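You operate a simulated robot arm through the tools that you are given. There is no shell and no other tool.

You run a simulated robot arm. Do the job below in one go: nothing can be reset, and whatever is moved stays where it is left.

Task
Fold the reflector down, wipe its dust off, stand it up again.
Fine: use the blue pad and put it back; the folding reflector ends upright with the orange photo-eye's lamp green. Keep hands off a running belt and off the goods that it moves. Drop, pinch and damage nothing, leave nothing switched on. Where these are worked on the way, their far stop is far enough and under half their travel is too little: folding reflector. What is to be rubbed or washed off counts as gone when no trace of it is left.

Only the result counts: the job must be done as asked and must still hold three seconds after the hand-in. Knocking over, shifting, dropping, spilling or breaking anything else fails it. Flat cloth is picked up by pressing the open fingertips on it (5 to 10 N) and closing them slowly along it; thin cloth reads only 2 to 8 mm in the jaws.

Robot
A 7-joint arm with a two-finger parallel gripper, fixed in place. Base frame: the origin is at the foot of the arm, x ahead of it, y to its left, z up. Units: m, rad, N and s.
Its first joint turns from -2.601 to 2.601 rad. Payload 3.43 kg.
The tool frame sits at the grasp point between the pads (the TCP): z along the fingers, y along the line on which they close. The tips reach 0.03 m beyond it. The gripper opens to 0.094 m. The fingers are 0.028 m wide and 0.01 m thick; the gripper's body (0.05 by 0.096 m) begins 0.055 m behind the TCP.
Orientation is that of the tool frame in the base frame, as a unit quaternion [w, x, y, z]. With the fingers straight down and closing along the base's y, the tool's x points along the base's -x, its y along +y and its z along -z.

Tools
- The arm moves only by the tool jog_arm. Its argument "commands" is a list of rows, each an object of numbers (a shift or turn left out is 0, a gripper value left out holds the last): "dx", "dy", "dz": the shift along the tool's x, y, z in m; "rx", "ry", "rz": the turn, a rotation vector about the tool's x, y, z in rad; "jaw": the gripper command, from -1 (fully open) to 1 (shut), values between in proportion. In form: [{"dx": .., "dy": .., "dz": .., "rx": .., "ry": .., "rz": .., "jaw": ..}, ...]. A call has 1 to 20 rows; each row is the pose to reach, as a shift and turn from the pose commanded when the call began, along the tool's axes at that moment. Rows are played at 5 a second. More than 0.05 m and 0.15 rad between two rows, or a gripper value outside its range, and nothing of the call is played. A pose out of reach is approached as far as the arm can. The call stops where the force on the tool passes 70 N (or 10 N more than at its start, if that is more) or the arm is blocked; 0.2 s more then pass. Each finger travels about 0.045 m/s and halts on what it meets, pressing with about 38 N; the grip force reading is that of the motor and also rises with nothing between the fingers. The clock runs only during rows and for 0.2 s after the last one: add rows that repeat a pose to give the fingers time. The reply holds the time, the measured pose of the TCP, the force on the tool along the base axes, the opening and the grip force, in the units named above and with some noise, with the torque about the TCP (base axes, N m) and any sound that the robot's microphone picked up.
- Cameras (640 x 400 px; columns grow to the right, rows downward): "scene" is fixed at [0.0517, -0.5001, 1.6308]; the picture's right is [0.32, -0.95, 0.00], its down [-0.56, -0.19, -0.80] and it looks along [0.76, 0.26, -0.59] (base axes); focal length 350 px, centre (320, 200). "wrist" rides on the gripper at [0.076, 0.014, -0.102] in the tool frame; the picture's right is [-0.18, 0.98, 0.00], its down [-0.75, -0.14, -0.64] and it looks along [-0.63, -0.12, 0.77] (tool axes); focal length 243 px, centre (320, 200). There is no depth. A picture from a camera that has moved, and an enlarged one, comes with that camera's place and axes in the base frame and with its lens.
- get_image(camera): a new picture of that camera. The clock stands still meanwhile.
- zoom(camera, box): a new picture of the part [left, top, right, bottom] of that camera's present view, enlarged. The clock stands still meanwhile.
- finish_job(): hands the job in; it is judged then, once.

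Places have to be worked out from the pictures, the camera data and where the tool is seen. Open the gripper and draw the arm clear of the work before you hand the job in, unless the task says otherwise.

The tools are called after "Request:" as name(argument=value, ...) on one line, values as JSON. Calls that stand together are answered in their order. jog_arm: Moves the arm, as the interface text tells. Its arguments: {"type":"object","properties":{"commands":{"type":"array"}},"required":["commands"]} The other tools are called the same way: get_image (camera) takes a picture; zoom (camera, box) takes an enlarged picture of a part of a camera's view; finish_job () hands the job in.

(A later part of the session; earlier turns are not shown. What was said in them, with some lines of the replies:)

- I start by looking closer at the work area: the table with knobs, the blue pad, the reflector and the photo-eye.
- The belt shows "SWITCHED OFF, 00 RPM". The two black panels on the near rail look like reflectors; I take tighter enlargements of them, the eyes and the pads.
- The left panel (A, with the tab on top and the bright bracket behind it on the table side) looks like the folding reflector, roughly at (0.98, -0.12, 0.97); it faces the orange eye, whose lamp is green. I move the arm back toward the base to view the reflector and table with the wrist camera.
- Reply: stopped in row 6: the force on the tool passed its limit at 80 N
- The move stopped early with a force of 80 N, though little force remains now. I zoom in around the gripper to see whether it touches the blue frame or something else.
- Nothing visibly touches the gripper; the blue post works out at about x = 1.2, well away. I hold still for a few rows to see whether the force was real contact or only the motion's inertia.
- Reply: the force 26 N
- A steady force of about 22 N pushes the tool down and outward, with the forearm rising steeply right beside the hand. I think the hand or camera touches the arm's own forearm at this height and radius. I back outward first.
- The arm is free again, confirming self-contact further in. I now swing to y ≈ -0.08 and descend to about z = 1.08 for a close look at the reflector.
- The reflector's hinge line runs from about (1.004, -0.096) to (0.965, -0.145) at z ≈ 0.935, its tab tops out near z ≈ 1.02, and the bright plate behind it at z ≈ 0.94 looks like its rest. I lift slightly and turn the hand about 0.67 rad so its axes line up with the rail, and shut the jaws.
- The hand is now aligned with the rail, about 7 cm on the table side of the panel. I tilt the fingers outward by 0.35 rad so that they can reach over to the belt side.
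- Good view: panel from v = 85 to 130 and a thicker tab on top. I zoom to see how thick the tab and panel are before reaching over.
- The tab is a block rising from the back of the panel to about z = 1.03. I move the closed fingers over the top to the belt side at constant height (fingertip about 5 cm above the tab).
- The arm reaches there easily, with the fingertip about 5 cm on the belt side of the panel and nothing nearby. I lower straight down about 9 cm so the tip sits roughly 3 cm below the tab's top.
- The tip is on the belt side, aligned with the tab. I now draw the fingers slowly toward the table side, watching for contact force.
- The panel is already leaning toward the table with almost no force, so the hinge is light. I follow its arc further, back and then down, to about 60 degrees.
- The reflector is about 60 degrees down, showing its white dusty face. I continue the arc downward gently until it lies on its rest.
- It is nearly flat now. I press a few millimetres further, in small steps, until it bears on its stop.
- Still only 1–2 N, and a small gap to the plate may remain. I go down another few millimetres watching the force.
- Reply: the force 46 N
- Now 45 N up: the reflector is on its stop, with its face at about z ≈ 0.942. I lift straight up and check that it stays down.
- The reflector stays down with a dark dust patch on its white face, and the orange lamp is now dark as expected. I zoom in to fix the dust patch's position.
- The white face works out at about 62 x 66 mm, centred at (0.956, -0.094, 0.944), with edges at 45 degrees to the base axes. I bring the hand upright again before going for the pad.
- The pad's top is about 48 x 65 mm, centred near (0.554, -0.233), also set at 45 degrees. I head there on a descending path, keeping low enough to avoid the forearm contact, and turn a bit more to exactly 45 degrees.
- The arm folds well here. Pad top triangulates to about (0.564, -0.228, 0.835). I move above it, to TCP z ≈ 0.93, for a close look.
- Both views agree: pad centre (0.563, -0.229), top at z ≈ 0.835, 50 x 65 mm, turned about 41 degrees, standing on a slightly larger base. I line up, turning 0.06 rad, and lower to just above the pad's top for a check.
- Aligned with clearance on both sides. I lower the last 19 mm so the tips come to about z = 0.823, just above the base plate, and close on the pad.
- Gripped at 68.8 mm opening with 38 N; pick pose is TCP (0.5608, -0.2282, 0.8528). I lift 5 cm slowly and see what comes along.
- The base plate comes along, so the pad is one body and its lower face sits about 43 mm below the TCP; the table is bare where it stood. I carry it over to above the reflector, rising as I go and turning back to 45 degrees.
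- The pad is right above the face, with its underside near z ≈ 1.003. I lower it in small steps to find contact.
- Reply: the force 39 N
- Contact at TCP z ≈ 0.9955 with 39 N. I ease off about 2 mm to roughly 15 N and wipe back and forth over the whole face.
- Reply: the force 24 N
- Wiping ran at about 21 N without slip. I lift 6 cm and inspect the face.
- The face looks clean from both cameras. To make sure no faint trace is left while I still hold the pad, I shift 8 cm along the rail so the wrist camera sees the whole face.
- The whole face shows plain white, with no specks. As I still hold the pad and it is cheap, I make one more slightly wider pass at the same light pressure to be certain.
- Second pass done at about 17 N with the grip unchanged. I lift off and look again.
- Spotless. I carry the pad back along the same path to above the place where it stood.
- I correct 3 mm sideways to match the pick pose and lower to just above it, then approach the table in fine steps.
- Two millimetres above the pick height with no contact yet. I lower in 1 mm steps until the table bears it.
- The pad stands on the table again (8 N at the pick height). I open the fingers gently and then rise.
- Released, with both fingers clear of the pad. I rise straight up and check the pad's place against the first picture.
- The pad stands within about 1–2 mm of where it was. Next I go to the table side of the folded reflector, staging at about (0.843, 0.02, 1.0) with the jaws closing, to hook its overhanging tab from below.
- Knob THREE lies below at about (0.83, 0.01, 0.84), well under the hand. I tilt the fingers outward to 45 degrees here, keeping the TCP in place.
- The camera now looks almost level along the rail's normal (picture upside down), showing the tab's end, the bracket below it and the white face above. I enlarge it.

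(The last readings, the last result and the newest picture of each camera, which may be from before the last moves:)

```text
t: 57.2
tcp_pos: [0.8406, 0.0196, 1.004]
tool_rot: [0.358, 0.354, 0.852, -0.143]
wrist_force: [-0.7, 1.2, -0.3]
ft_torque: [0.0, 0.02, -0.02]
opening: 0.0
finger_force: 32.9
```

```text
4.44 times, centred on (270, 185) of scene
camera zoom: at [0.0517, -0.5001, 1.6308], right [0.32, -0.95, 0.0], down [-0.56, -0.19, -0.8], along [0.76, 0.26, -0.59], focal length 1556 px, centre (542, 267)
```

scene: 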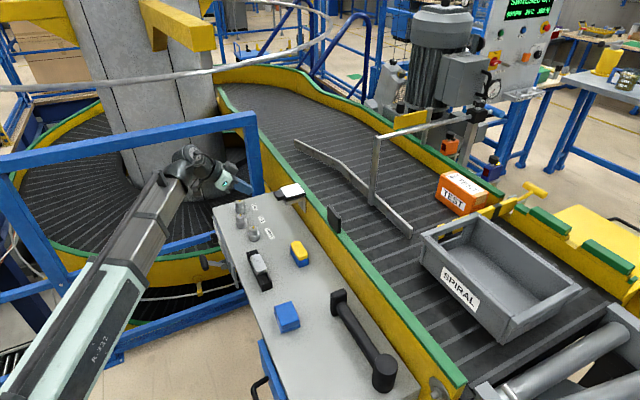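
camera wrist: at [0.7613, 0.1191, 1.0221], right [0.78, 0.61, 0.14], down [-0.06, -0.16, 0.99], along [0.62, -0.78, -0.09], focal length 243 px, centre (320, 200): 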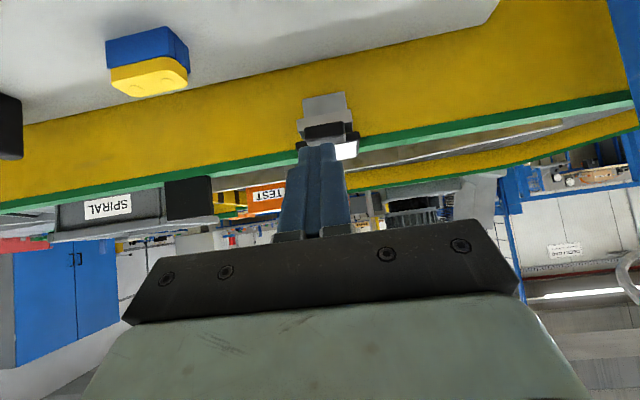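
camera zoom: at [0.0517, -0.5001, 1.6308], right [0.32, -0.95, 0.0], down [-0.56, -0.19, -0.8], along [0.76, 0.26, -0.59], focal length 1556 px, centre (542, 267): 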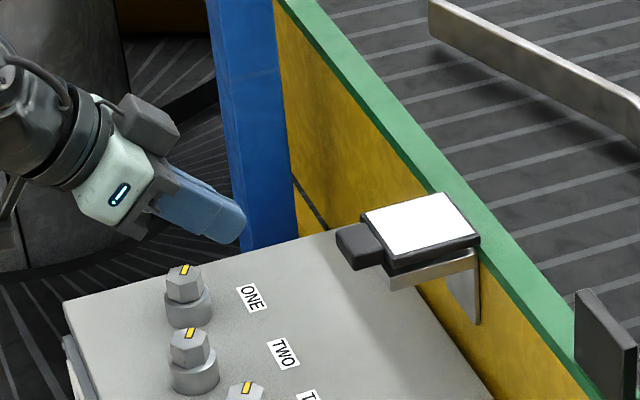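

The tab's end sits at s ≈ 63 mm from face centre toward the table, spanning z ≈ 0.931–0.943; the bracket's front edge is about 2 cm behind it at z ≈ 0.913–0.924. I lower the tilted fingers to tip height just below the tab, still about 3.5 cm in front of it.

Request:
jog_arm(commands=[{"dx": 0.0088, "dy": 0.001, "dz": 0.0202, "jaw": 1}, {"dx": 0.0177, "dy": 0.002, "dz": 0.0403, "jaw": 1}, {"dx": 0.0266, "dy": 0.003, "dz": 0.0605, "jaw": 1}, {"dx": 0.0354, "dy": 0.003, "dz": 0.0806, "jaw": 1}, {"dx": 0.0354, "dy": 0.003, "dz": 0.0806, "jaw": 1}])

Request:
zoom(camera="wrist", box=[240, 60, 400, 180])

Request:
zoom(camera="scene", box=[230, 150, 330, 230])

```text
t: 58.4
tcp_pos: [0.8667, -0.0008, 0.9213]
tool_rot: [0.359, 0.353, 0.852, -0.143]
wrist_force: [-0.3, -0.3, 0.2]
ft_torque: [-0.01, 0.0, 0.0]
opening: 0.0001
finger_force: 32.7
```

```text
3.33 times, centred on (320, 120) of wrist
camera zoom: at [0.7865, 0.0985, 0.94], right [0.78, 0.61, 0.14], down [-0.06, -0.16, 0.99], along [0.62, -0.78, -0.09], focal length 809 px, centre (320, 467)
```

zoom: 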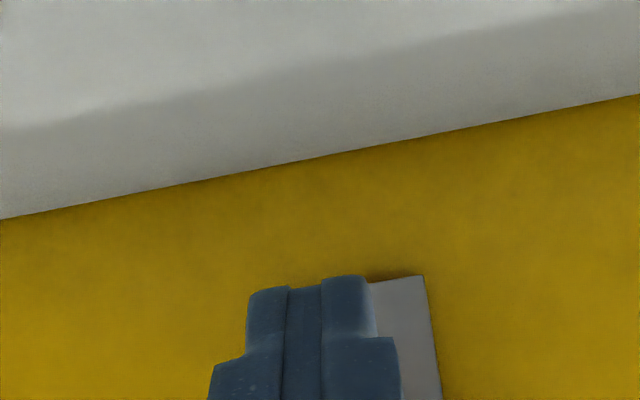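

```text
5.00 times, centred on (280, 190) of scene
camera zoom: at [0.0517, -0.5001, 1.6308], right [0.32, -0.95, 0.0], down [-0.56, -0.19, -0.8], along [0.76, 0.26, -0.59], focal length 1751 px, centre (520, 250)
```

zoom: 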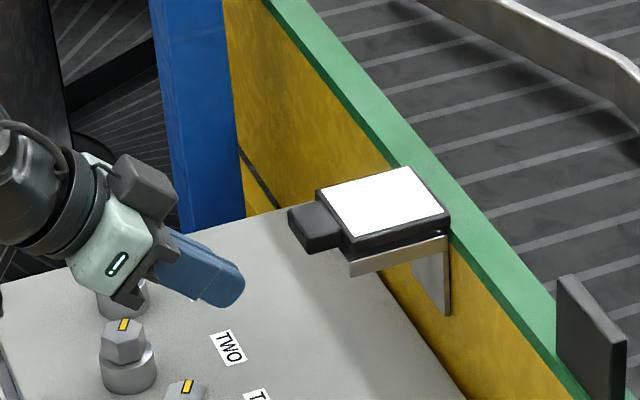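

Nothing touched. I look at the full wrist picture to judge the tip's height against the tab.

Request:
get_image(camera="wrist")

Request:
zoom(camera="wrist", box=[250, 120, 410, 240])

```text
taken
camera wrist: at [0.7865, 0.0985, 0.94], right [0.78, 0.61, 0.14], down [-0.06, -0.16, 0.99], along [0.62, -0.78, -0.09], focal length 243 px, centre (320, 200)
```

wrist: 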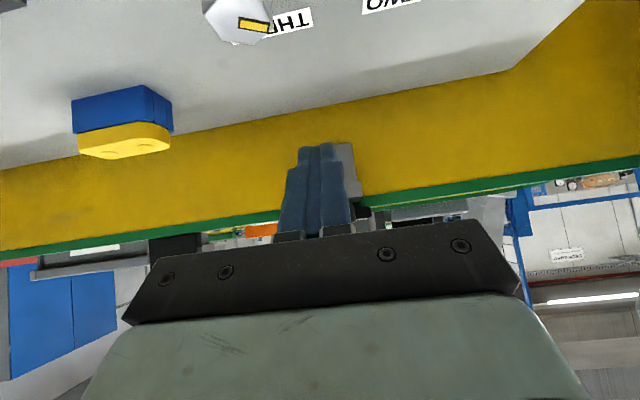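

```text
3.33 times, centred on (330, 180) of wrist
camera zoom: at [0.7865, 0.0985, 0.94], right [0.78, 0.61, 0.14], down [-0.06, -0.16, 0.99], along [0.62, -0.78, -0.09], focal length 809 px, centre (287, 267)
```

zoom: 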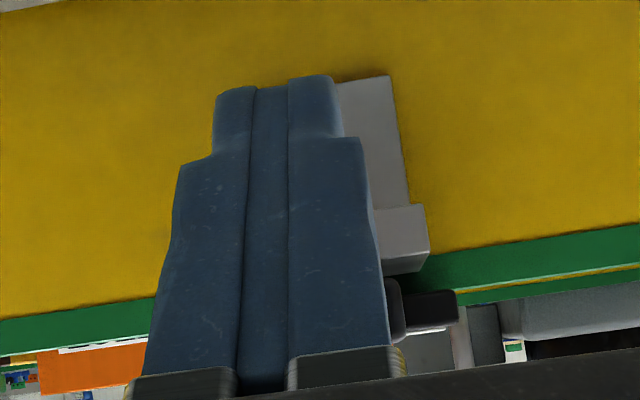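

The tip is in front of and below the tab. I advance 45 mm level so the tip slides under the tab's overhang, stopping before the bracket.

Request:
jog_arm(commands=[{"dx": -0.0085, "dz": 0.0085, "jaw": 1}, {"dx": -0.017, "dz": 0.017, "jaw": 1}, {"dx": -0.0255, "dz": 0.0255, "jaw": 1}, {"dx": -0.0318, "dz": 0.0318, "jaw": 1}, {"dx": -0.0318, "dz": 0.0318, "jaw": 1}])

Request:
zoom(camera="wrist", box=[250, 120, 410, 240])

Request:
zoom(camera="scene", box=[250, 160, 330, 230])

```text
t: 59.6
tcp_pos: [0.8974, -0.0328, 0.9227]
tool_rot: [0.358, 0.354, 0.852, -0.143]
wrist_force: [-0.2, 0.4, 0.1]
ft_torque: [0.03, -0.03, 0.0]
opening: 0.0
finger_force: 33.0
```

```text
3.33 times, centred on (330, 180) of wrist
camera zoom: at [0.8183, 0.0656, 0.9409], right [0.78, 0.61, 0.14], down [-0.06, -0.16, 0.99], along [0.62, -0.78, -0.09], focal length 809 px, centre (287, 267)
```

zoom: 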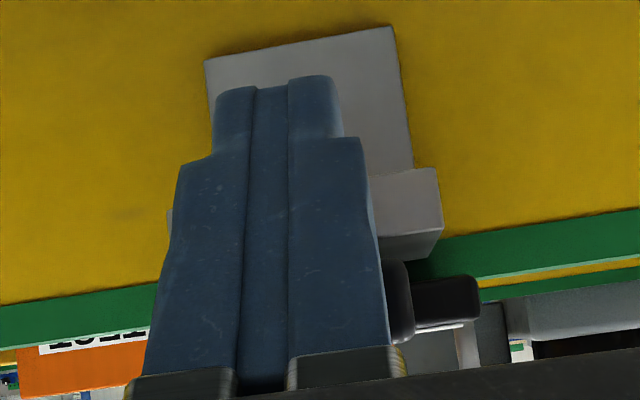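

```text
5.71 times, centred on (290, 195) of scene
camera zoom: at [0.0517, -0.5001, 1.6308], right [0.32, -0.95, 0.0], down [-0.56, -0.19, -0.8], along [0.76, 0.26, -0.59], focal length 2001 px, centre (491, 229)
```

zoom: 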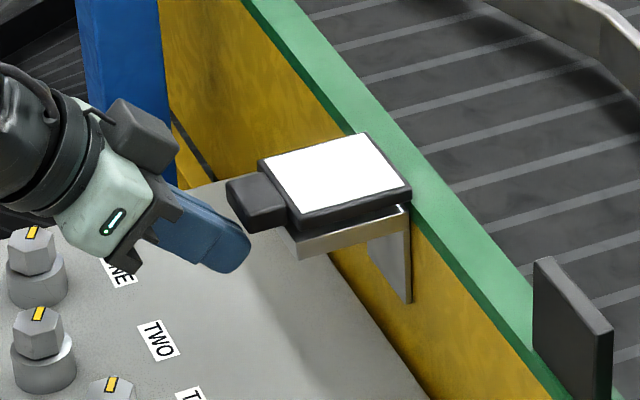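

The tip sits under the tab with a few millimetres of air, and clear of the bracket. I lift slowly along the tab's arc to about 15 degrees and check.

Request:
jog_arm(commands=[{"dx": -0.0037, "dz": -0.0027, "jaw": 1}, {"dx": -0.0073, "dz": -0.0054, "jaw": 1}, {"dx": -0.0125, "dz": -0.0097, "jaw": 1}, {"dx": -0.0177, "dz": -0.014, "jaw": 1}, {"dx": -0.0229, "dz": -0.0183, "jaw": 1}, {"dx": -0.0281, "dz": -0.0225, "jaw": 1}, {"dx": -0.0281, "dz": -0.0225, "jaw": 1}])

Request:
zoom(camera="scene", box=[250, 150, 330, 220])

Request:
zoom(camera="wrist", box=[250, 120, 410, 240])

```text
t: 61.2
tcp_pos: [0.9005, -0.0353, 0.9567]
tool_rot: [0.358, 0.354, 0.852, -0.143]
wrist_force: [-1.0, 0.0, -1.0]
ft_torque: [0.0, 0.03, -0.01]
opening: 0.0003
finger_force: 33.0
```

```text
5.71 times, centred on (290, 185) of scene
camera zoom: at [0.0517, -0.5001, 1.6308], right [0.32, -0.95, 0.0], down [-0.56, -0.19, -0.8], along [0.76, 0.26, -0.59], focal length 2001 px, centre (491, 286)
```

zoom: 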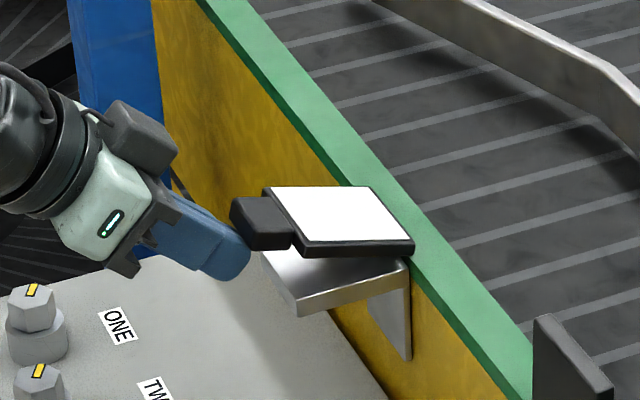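

```text
3.33 times, centred on (330, 180) of wrist
camera zoom: at [0.8209, 0.0638, 0.9763], right [0.78, 0.61, 0.14], down [-0.06, -0.16, 0.99], along [0.62, -0.78, -0.09], focal length 809 px, centre (287, 267)
```

zoom: 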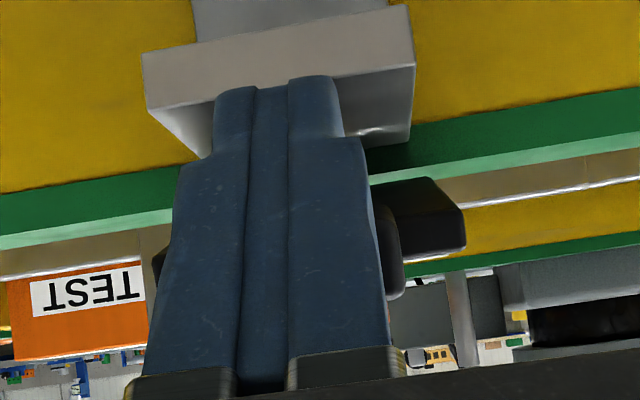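

The reflector is rising with the tip, about 15 degrees so far, and hardly any force. I carry on along the arc to about 45 degrees.

Request:
jog_arm(commands=[{"dx": -0.0062, "dz": -0.003, "jaw": 1}, {"dx": -0.0123, "dz": -0.0058, "jaw": 1}, {"dx": -0.0185, "dz": -0.0084, "jaw": 1}, {"dx": -0.0246, "dz": -0.0109, "jaw": 1}, {"dx": -0.0313, "dz": -0.0122, "jaw": 1}, {"dx": -0.0379, "dz": -0.0133, "jaw": 1}, {"dx": -0.0446, "dz": -0.0143, "jaw": 1}, {"dx": -0.0512, "dz": -0.0152, "jaw": 1}, {"dx": -0.0512, "dz": -0.0152, "jaw": 1}])

Request:
zoom(camera="scene", box=[250, 140, 330, 220])

Request:
zoom(camera="wrist", box=[230, 100, 430, 240])

```text
t: 63.2
tcp_pos: [0.9183, -0.0524, 1.006]
tool_rot: [0.359, 0.354, 0.852, -0.143]
wrist_force: [0.4, -0.3, 0.5]
ft_torque: [0.01, 0.0, 0.02]
opening: 0.0
finger_force: 32.9
```

```text
5.00 times, centred on (290, 180) of scene
camera zoom: at [0.0517, -0.5001, 1.6308], right [0.32, -0.95, 0.0], down [-0.56, -0.19, -0.8], along [0.76, 0.26, -0.59], focal length 1751 px, centre (470, 300)
```

zoom: 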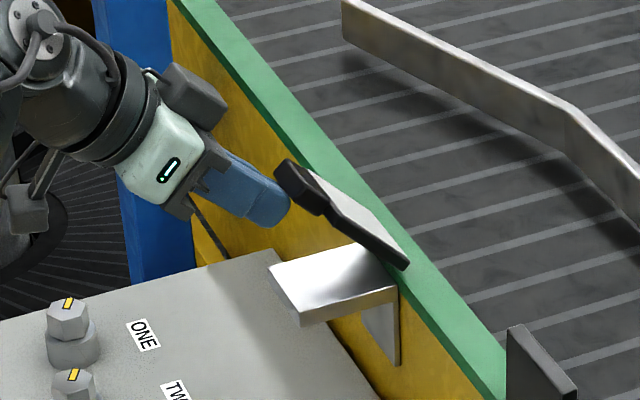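

```text
2.86 times, centred on (330, 170) of wrist
camera zoom: at [0.8387, 0.0458, 1.0239], right [0.78, 0.61, 0.14], down [-0.06, -0.16, 0.99], along [0.62, -0.78, -0.09], focal length 693 px, centre (291, 286)
```

zoom: 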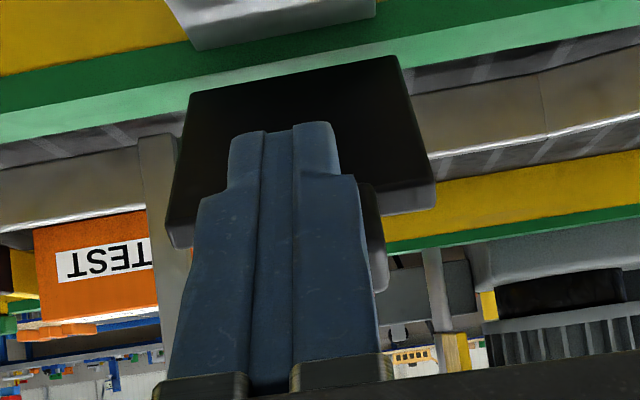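

About 50 degrees up now. I continue pushing the tab's back along the arc to about 75 degrees.

Request:
jog_arm(commands=[{"dx": -0.006, "dz": 0.0004, "jaw": 1}, {"dx": -0.0115, "dz": 0.001, "jaw": 1}, {"dx": -0.0172, "dz": 0.002, "jaw": 1}, {"dx": -0.023, "dz": 0.0032, "jaw": 1}, {"dx": -0.0284, "dz": 0.0049, "jaw": 1}, {"dx": -0.0338, "dz": 0.0069, "jaw": 1}, {"dx": -0.0392, "dz": 0.009, "jaw": 1}, {"dx": -0.0445, "dz": 0.0112, "jaw": 1}, {"dx": -0.0445, "dz": 0.0112, "jaw": 1}])

Request:
zoom(camera="scene", box=[250, 140, 330, 220])

Request:
zoom(camera="scene", box=[425, 120, 525, 200])

Request:
zoom(camera="wrist", box=[230, 100, 430, 240])

```text
t: 65.2
tcp_pos: [0.9452, -0.0794, 1.0304]
tool_rot: [0.358, 0.353, 0.852, -0.143]
wrist_force: [0.3, 0.0, 0.3]
ft_torque: [0.0, 0.0, 0.03]
opening: 0.0001
finger_force: 32.9
```

```text
5.00 times, centred on (290, 180) of scene
camera zoom: at [0.0517, -0.5001, 1.6308], right [0.32, -0.95, 0.0], down [-0.56, -0.19, -0.8], along [0.76, 0.26, -0.59], focal length 1751 px, centre (470, 300)
```

zoom: 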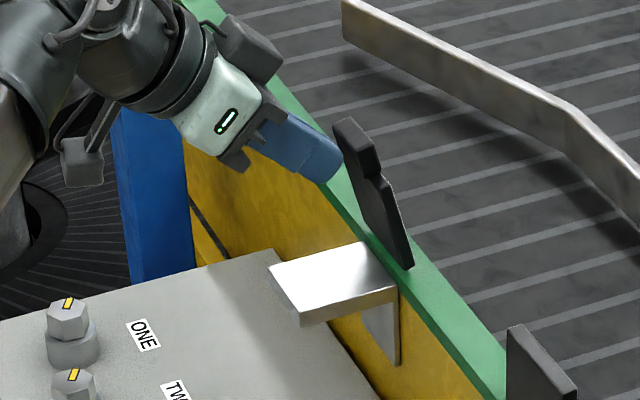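

```text
5.00 times, centred on (475, 160) of scene
camera zoom: at [0.0517, -0.5001, 1.6308], right [0.32, -0.95, 0.0], down [-0.56, -0.19, -0.8], along [0.76, 0.26, -0.59], focal length 1751 px, centre (-455, 400)
```

zoom: 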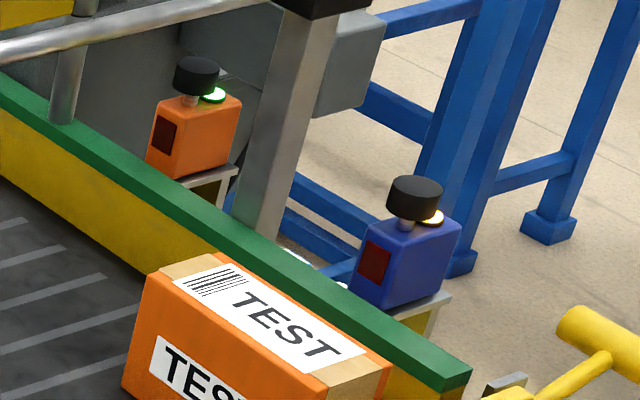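

```text
2.86 times, centred on (330, 170) of wrist
camera zoom: at [0.8659, 0.0183, 1.0479], right [0.78, 0.61, 0.14], down [-0.06, -0.16, 0.99], along [0.62, -0.78, -0.09], focal length 693 px, centre (291, 286)
```

zoom: 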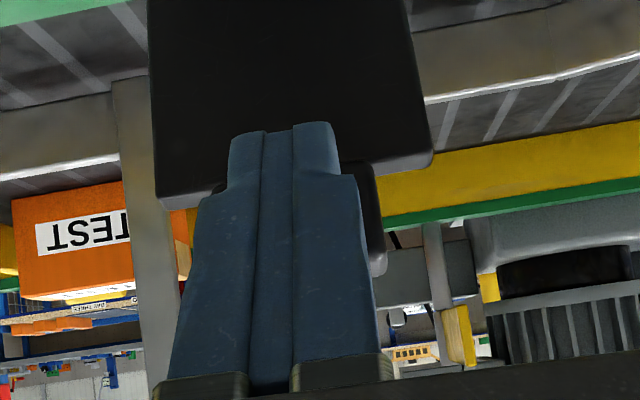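

The orange lamp is already green at about 78 degrees. I push the last part slowly to bring the reflector fully upright against its stop.

Request:
jog_arm(commands=[{"dx": -0.0027, "dz": 0.0016, "jaw": 1}, {"dx": -0.0053, "dz": 0.0032, "jaw": 1}, {"dx": -0.0078, "dz": 0.005, "jaw": 1}, {"dx": -0.0103, "dz": 0.0067, "jaw": 1}, {"dx": -0.0126, "dz": 0.0087, "jaw": 1}, {"dx": -0.0148, "dz": 0.0106, "jaw": 1}, {"dx": -0.0148, "dz": 0.0106, "jaw": 1}])

Request:
zoom(camera="scene", box=[250, 140, 330, 220])

```text
t: 66.8
tcp_pos: [0.9583, -0.0938, 1.0313]
tool_rot: [0.359, 0.354, 0.852, -0.143]
wrist_force: [1.2, -0.1, -0.6]
ft_torque: [-0.02, 0.02, -0.01]
opening: 0.0003
finger_force: 33.3
```

```text
5.00 times, centred on (290, 180) of scene
camera zoom: at [0.0517, -0.5001, 1.6308], right [0.32, -0.95, 0.0], down [-0.56, -0.19, -0.8], along [0.76, 0.26, -0.59], focal length 1751 px, centre (470, 300)
```

zoom: 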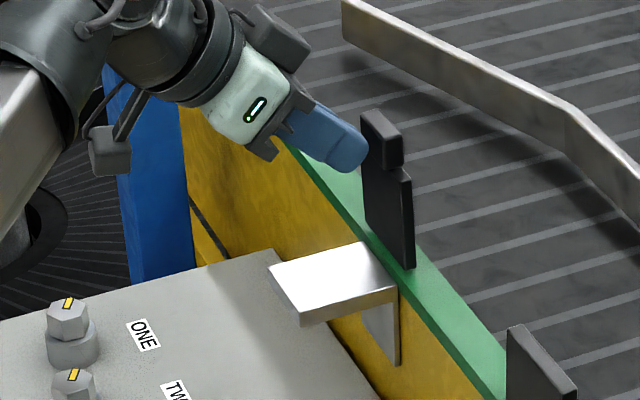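

Nearly upright and still no resistance. I nudge on in 1.5–2 mm steps until the stop is felt.

Request:
jog_arm(commands=[{"dx": -0.0014, "dz": 0.0014, "jaw": 1}, {"dx": -0.0028, "dz": 0.0028, "jaw": 1}, {"dx": -0.0028, "dz": 0.0028, "jaw": 1}])

```text
t: 67.6
tcp_pos: [0.9601, -0.0957, 1.0319]
tool_rot: [0.358, 0.353, 0.852, -0.142]
wrist_force: [-6.5, 6.7, 1.7]
ft_torque: [-0.06, 0.06, 0.0]
opening: 0.0
finger_force: 33.4
```

A 9 N reaction along the rail's normal: the reflector is at its stop. I check it by picture.

Request:
zoom(camera="scene", box=[250, 140, 330, 220])

Request:
zoom(camera="scene", box=[425, 120, 525, 200])

```text
5.00 times, centred on (290, 180) of scene
camera zoom: at [0.0517, -0.5001, 1.6308], right [0.32, -0.95, 0.0], down [-0.56, -0.19, -0.8], along [0.76, 0.26, -0.59], focal length 1751 px, centre (470, 300)
```

zoom: 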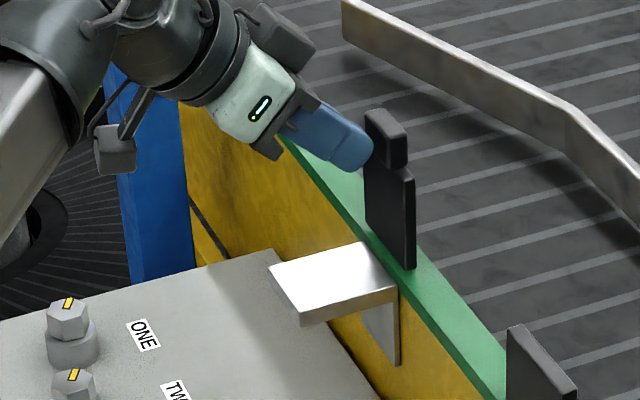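

```text
5.00 times, centred on (475, 160) of scene
camera zoom: at [0.0517, -0.5001, 1.6308], right [0.32, -0.95, 0.0], down [-0.56, -0.19, -0.8], along [0.76, 0.26, -0.59], focal length 1751 px, centre (-455, 400)
```

zoom: 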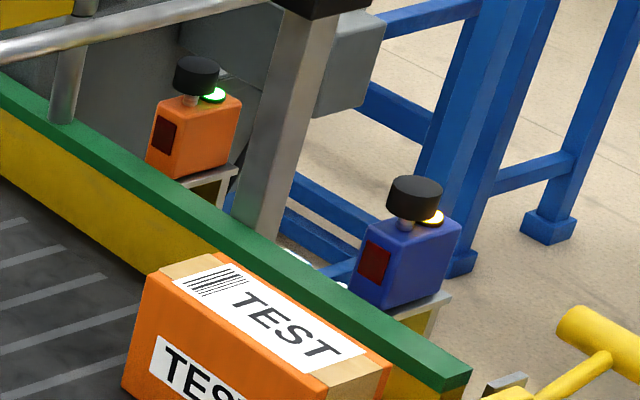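

It matches the starting picture pixel for pixel (tab top and panel corners) and the lamp is green. I back straight off from the reflector.

Request:
jog_arm(commands=[{"dx": 0.007, "dz": -0.007, "jaw": 1}, {"dx": 0.0177, "dz": -0.0177, "jaw": 1}, {"dx": 0.0354, "dz": -0.0354, "jaw": 1}, {"dx": 0.053, "dz": -0.053, "jaw": 1}, {"dx": 0.0707, "dz": -0.0707, "jaw": 1}, {"dx": 0.0707, "dz": -0.0707, "jaw": 1}])

Request:
get_image(camera="scene")

Request:
zoom(camera="scene", box=[270, 150, 350, 250])

```text
t: 69.0
tcp_pos: [0.8912, -0.0258, 1.0319]
tool_rot: [0.359, 0.354, 0.852, -0.143]
wrist_force: [0.4, 0.4, 0.1]
ft_torque: [0.01, 0.0, 0.02]
opening: 0.0001
finger_force: 32.5
```

```text
taken
```

scene: 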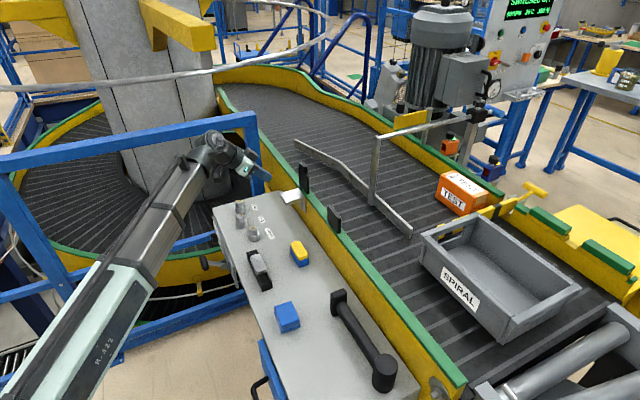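

```text
4.00 times, centred on (310, 200) of scene
camera zoom: at [0.0517, -0.5001, 1.6308], right [0.32, -0.95, 0.0], down [-0.56, -0.19, -0.8], along [0.76, 0.26, -0.59], focal length 1401 px, centre (360, 200)
```

zoom: 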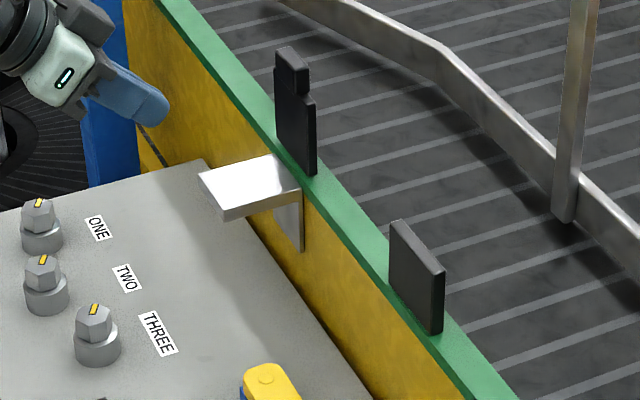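

The reflector stands by itself exactly as at the start. I bring the hand upright, open the gripper and draw the arm clear.

Request:
jog_arm(commands=[{"ry": 0.12, "jaw": 1}, {"ry": 0.24, "jaw": 0.5}, {"ry": 0.36, "jaw": 0}, {"ry": 0.48, "jaw": -0.5}, {"ry": 0.6, "jaw": -1}, {"ry": 0.72, "jaw": -1}, {"ry": 0.785, "jaw": -1}, {"ry": 0.785, "jaw": -1}])

```text
t: 70.8
tcp_pos: [0.8902, -0.0253, 1.0319]
tool_rot: [0.005, 0.381, 0.925, 0.003]
wrist_force: [0.7, -0.3, 0.3]
ft_torque: [0.02, -0.03, 0.0]
opening: 0.0942
finger_force: 0.0
```

Upright and open. I move about 12 cm along the rail and 8 cm up, away from the reflector and table.

Request:
jog_arm(commands=[{"dy": 0.02, "dz": -0.02, "jaw": -1}, {"dy": 0.04, "dz": -0.04, "jaw": -1}, {"dy": 0.065, "dz": -0.055, "jaw": -1}, {"dy": 0.09, "dz": -0.07, "jaw": -1}, {"dy": 0.12, "dz": -0.085, "jaw": -1}, {"dy": 0.12, "dz": -0.085, "jaw": -1}, {"dy": 0.12, "dz": -0.085, "jaw": -1}, {"dy": 0.12, "dz": -0.085, "jaw": -1}, {"dy": 0.12, "dz": -0.085, "jaw": -1}])

Request:
get_image(camera="scene")

Request:
zoom(camera="scene", box=[200, 160, 420, 300])

Request:
zoom(camera="scene", box=[360, 0, 580, 200])

Request:
zoom(camera="scene", box=[230, 230, 320, 340])

```text
t: 72.8
tcp_pos: [0.974, 0.0581, 1.1172]
tool_rot: [0.005, 0.381, 0.925, 0.003]
wrist_force: [0.4, 0.1, -0.2]
ft_torque: [0.02, -0.03, 0.01]
opening: 0.0939
finger_force: 0.1
```

```text
taken
```

scene: 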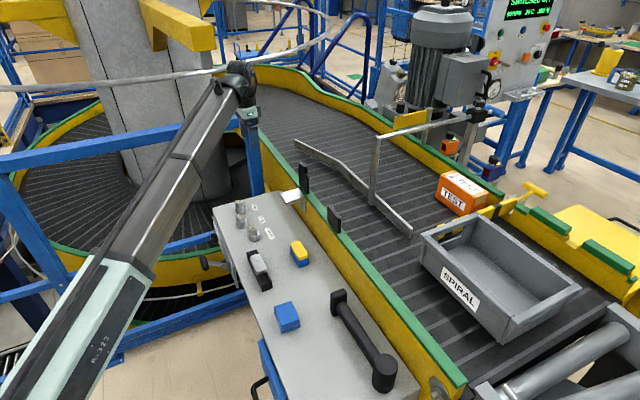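

```text
2.86 times, centred on (310, 230) of scene
camera zoom: at [0.0517, -0.5001, 1.6308], right [0.32, -0.95, 0.0], down [-0.56, -0.19, -0.8], along [0.76, 0.26, -0.59], focal length 1001 px, centre (349, 114)
```

zoom: 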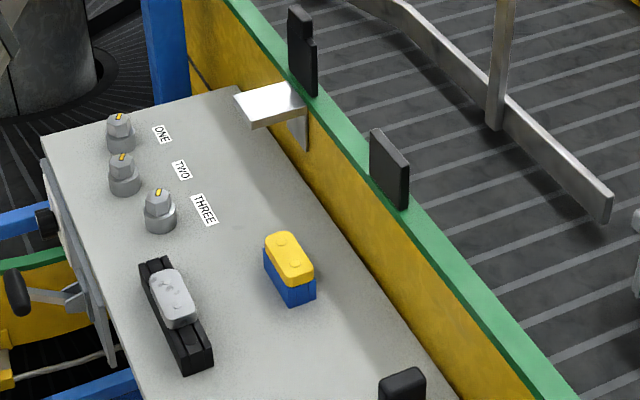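

```text
2.00 times, centred on (470, 100) of scene
camera zoom: at [0.0517, -0.5001, 1.6308], right [0.32, -0.95, 0.0], down [-0.56, -0.19, -0.8], along [0.76, 0.26, -0.59], focal length 700 px, centre (20, 400)
```

zoom: 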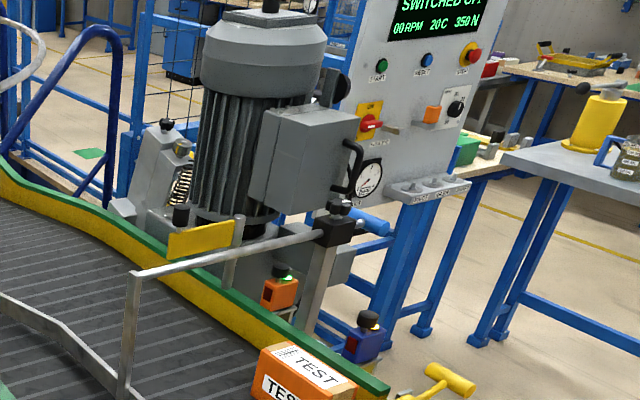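

```text
3.64 times, centred on (275, 285) of scene
camera zoom: at [0.0517, -0.5001, 1.6308], right [0.32, -0.95, 0.0], down [-0.56, -0.19, -0.8], along [0.76, 0.26, -0.59], focal length 1274 px, centre (484, -109)
```

zoom: 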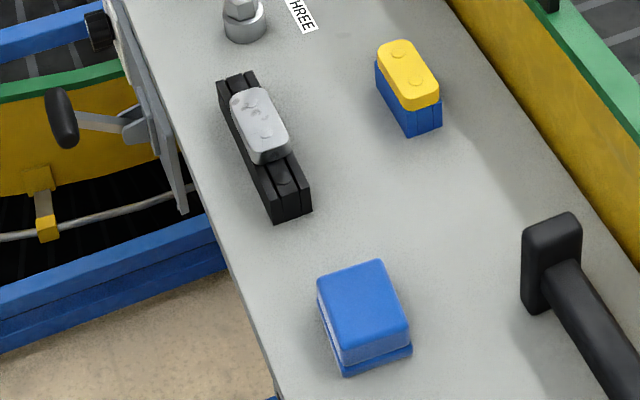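

The reflector stands upright as at the start and the orange photo-eye's lamp is green. The pad is back within about 2 mm of its place, nothing else has moved, the belt shows switched off, and the arm is clear with the gripper open. I hand the job in.

Request:
finish_job()

```text
The job is handed in.
```

The reflector was folded down, wiped clean with the blue pad and stood up again, and the job is handed in.

- **Reflector:** I pushed it to its lower stop and wiped the whole face in two passes. Close-up pictures showed no trace of dust. It now stands against its upright stop, in the same position as at the start.
- **Photo-eye:** the orange lamp is green again.
- **Blue pad:** it is back on the table, within about 2 mm of where it stood.
- **Belt and goods:** the belt stayed switched off at 0 RPM throughout, and I touched neither it nor the goods.
- **Arm:** the gripper is open and the arm is drawn clear.

Early on, one move stopped on an 80 N force. I judged that the hand had touched the arm's own forearm, backed off and took a lower path. The pictures show nothing else moved or damaged.
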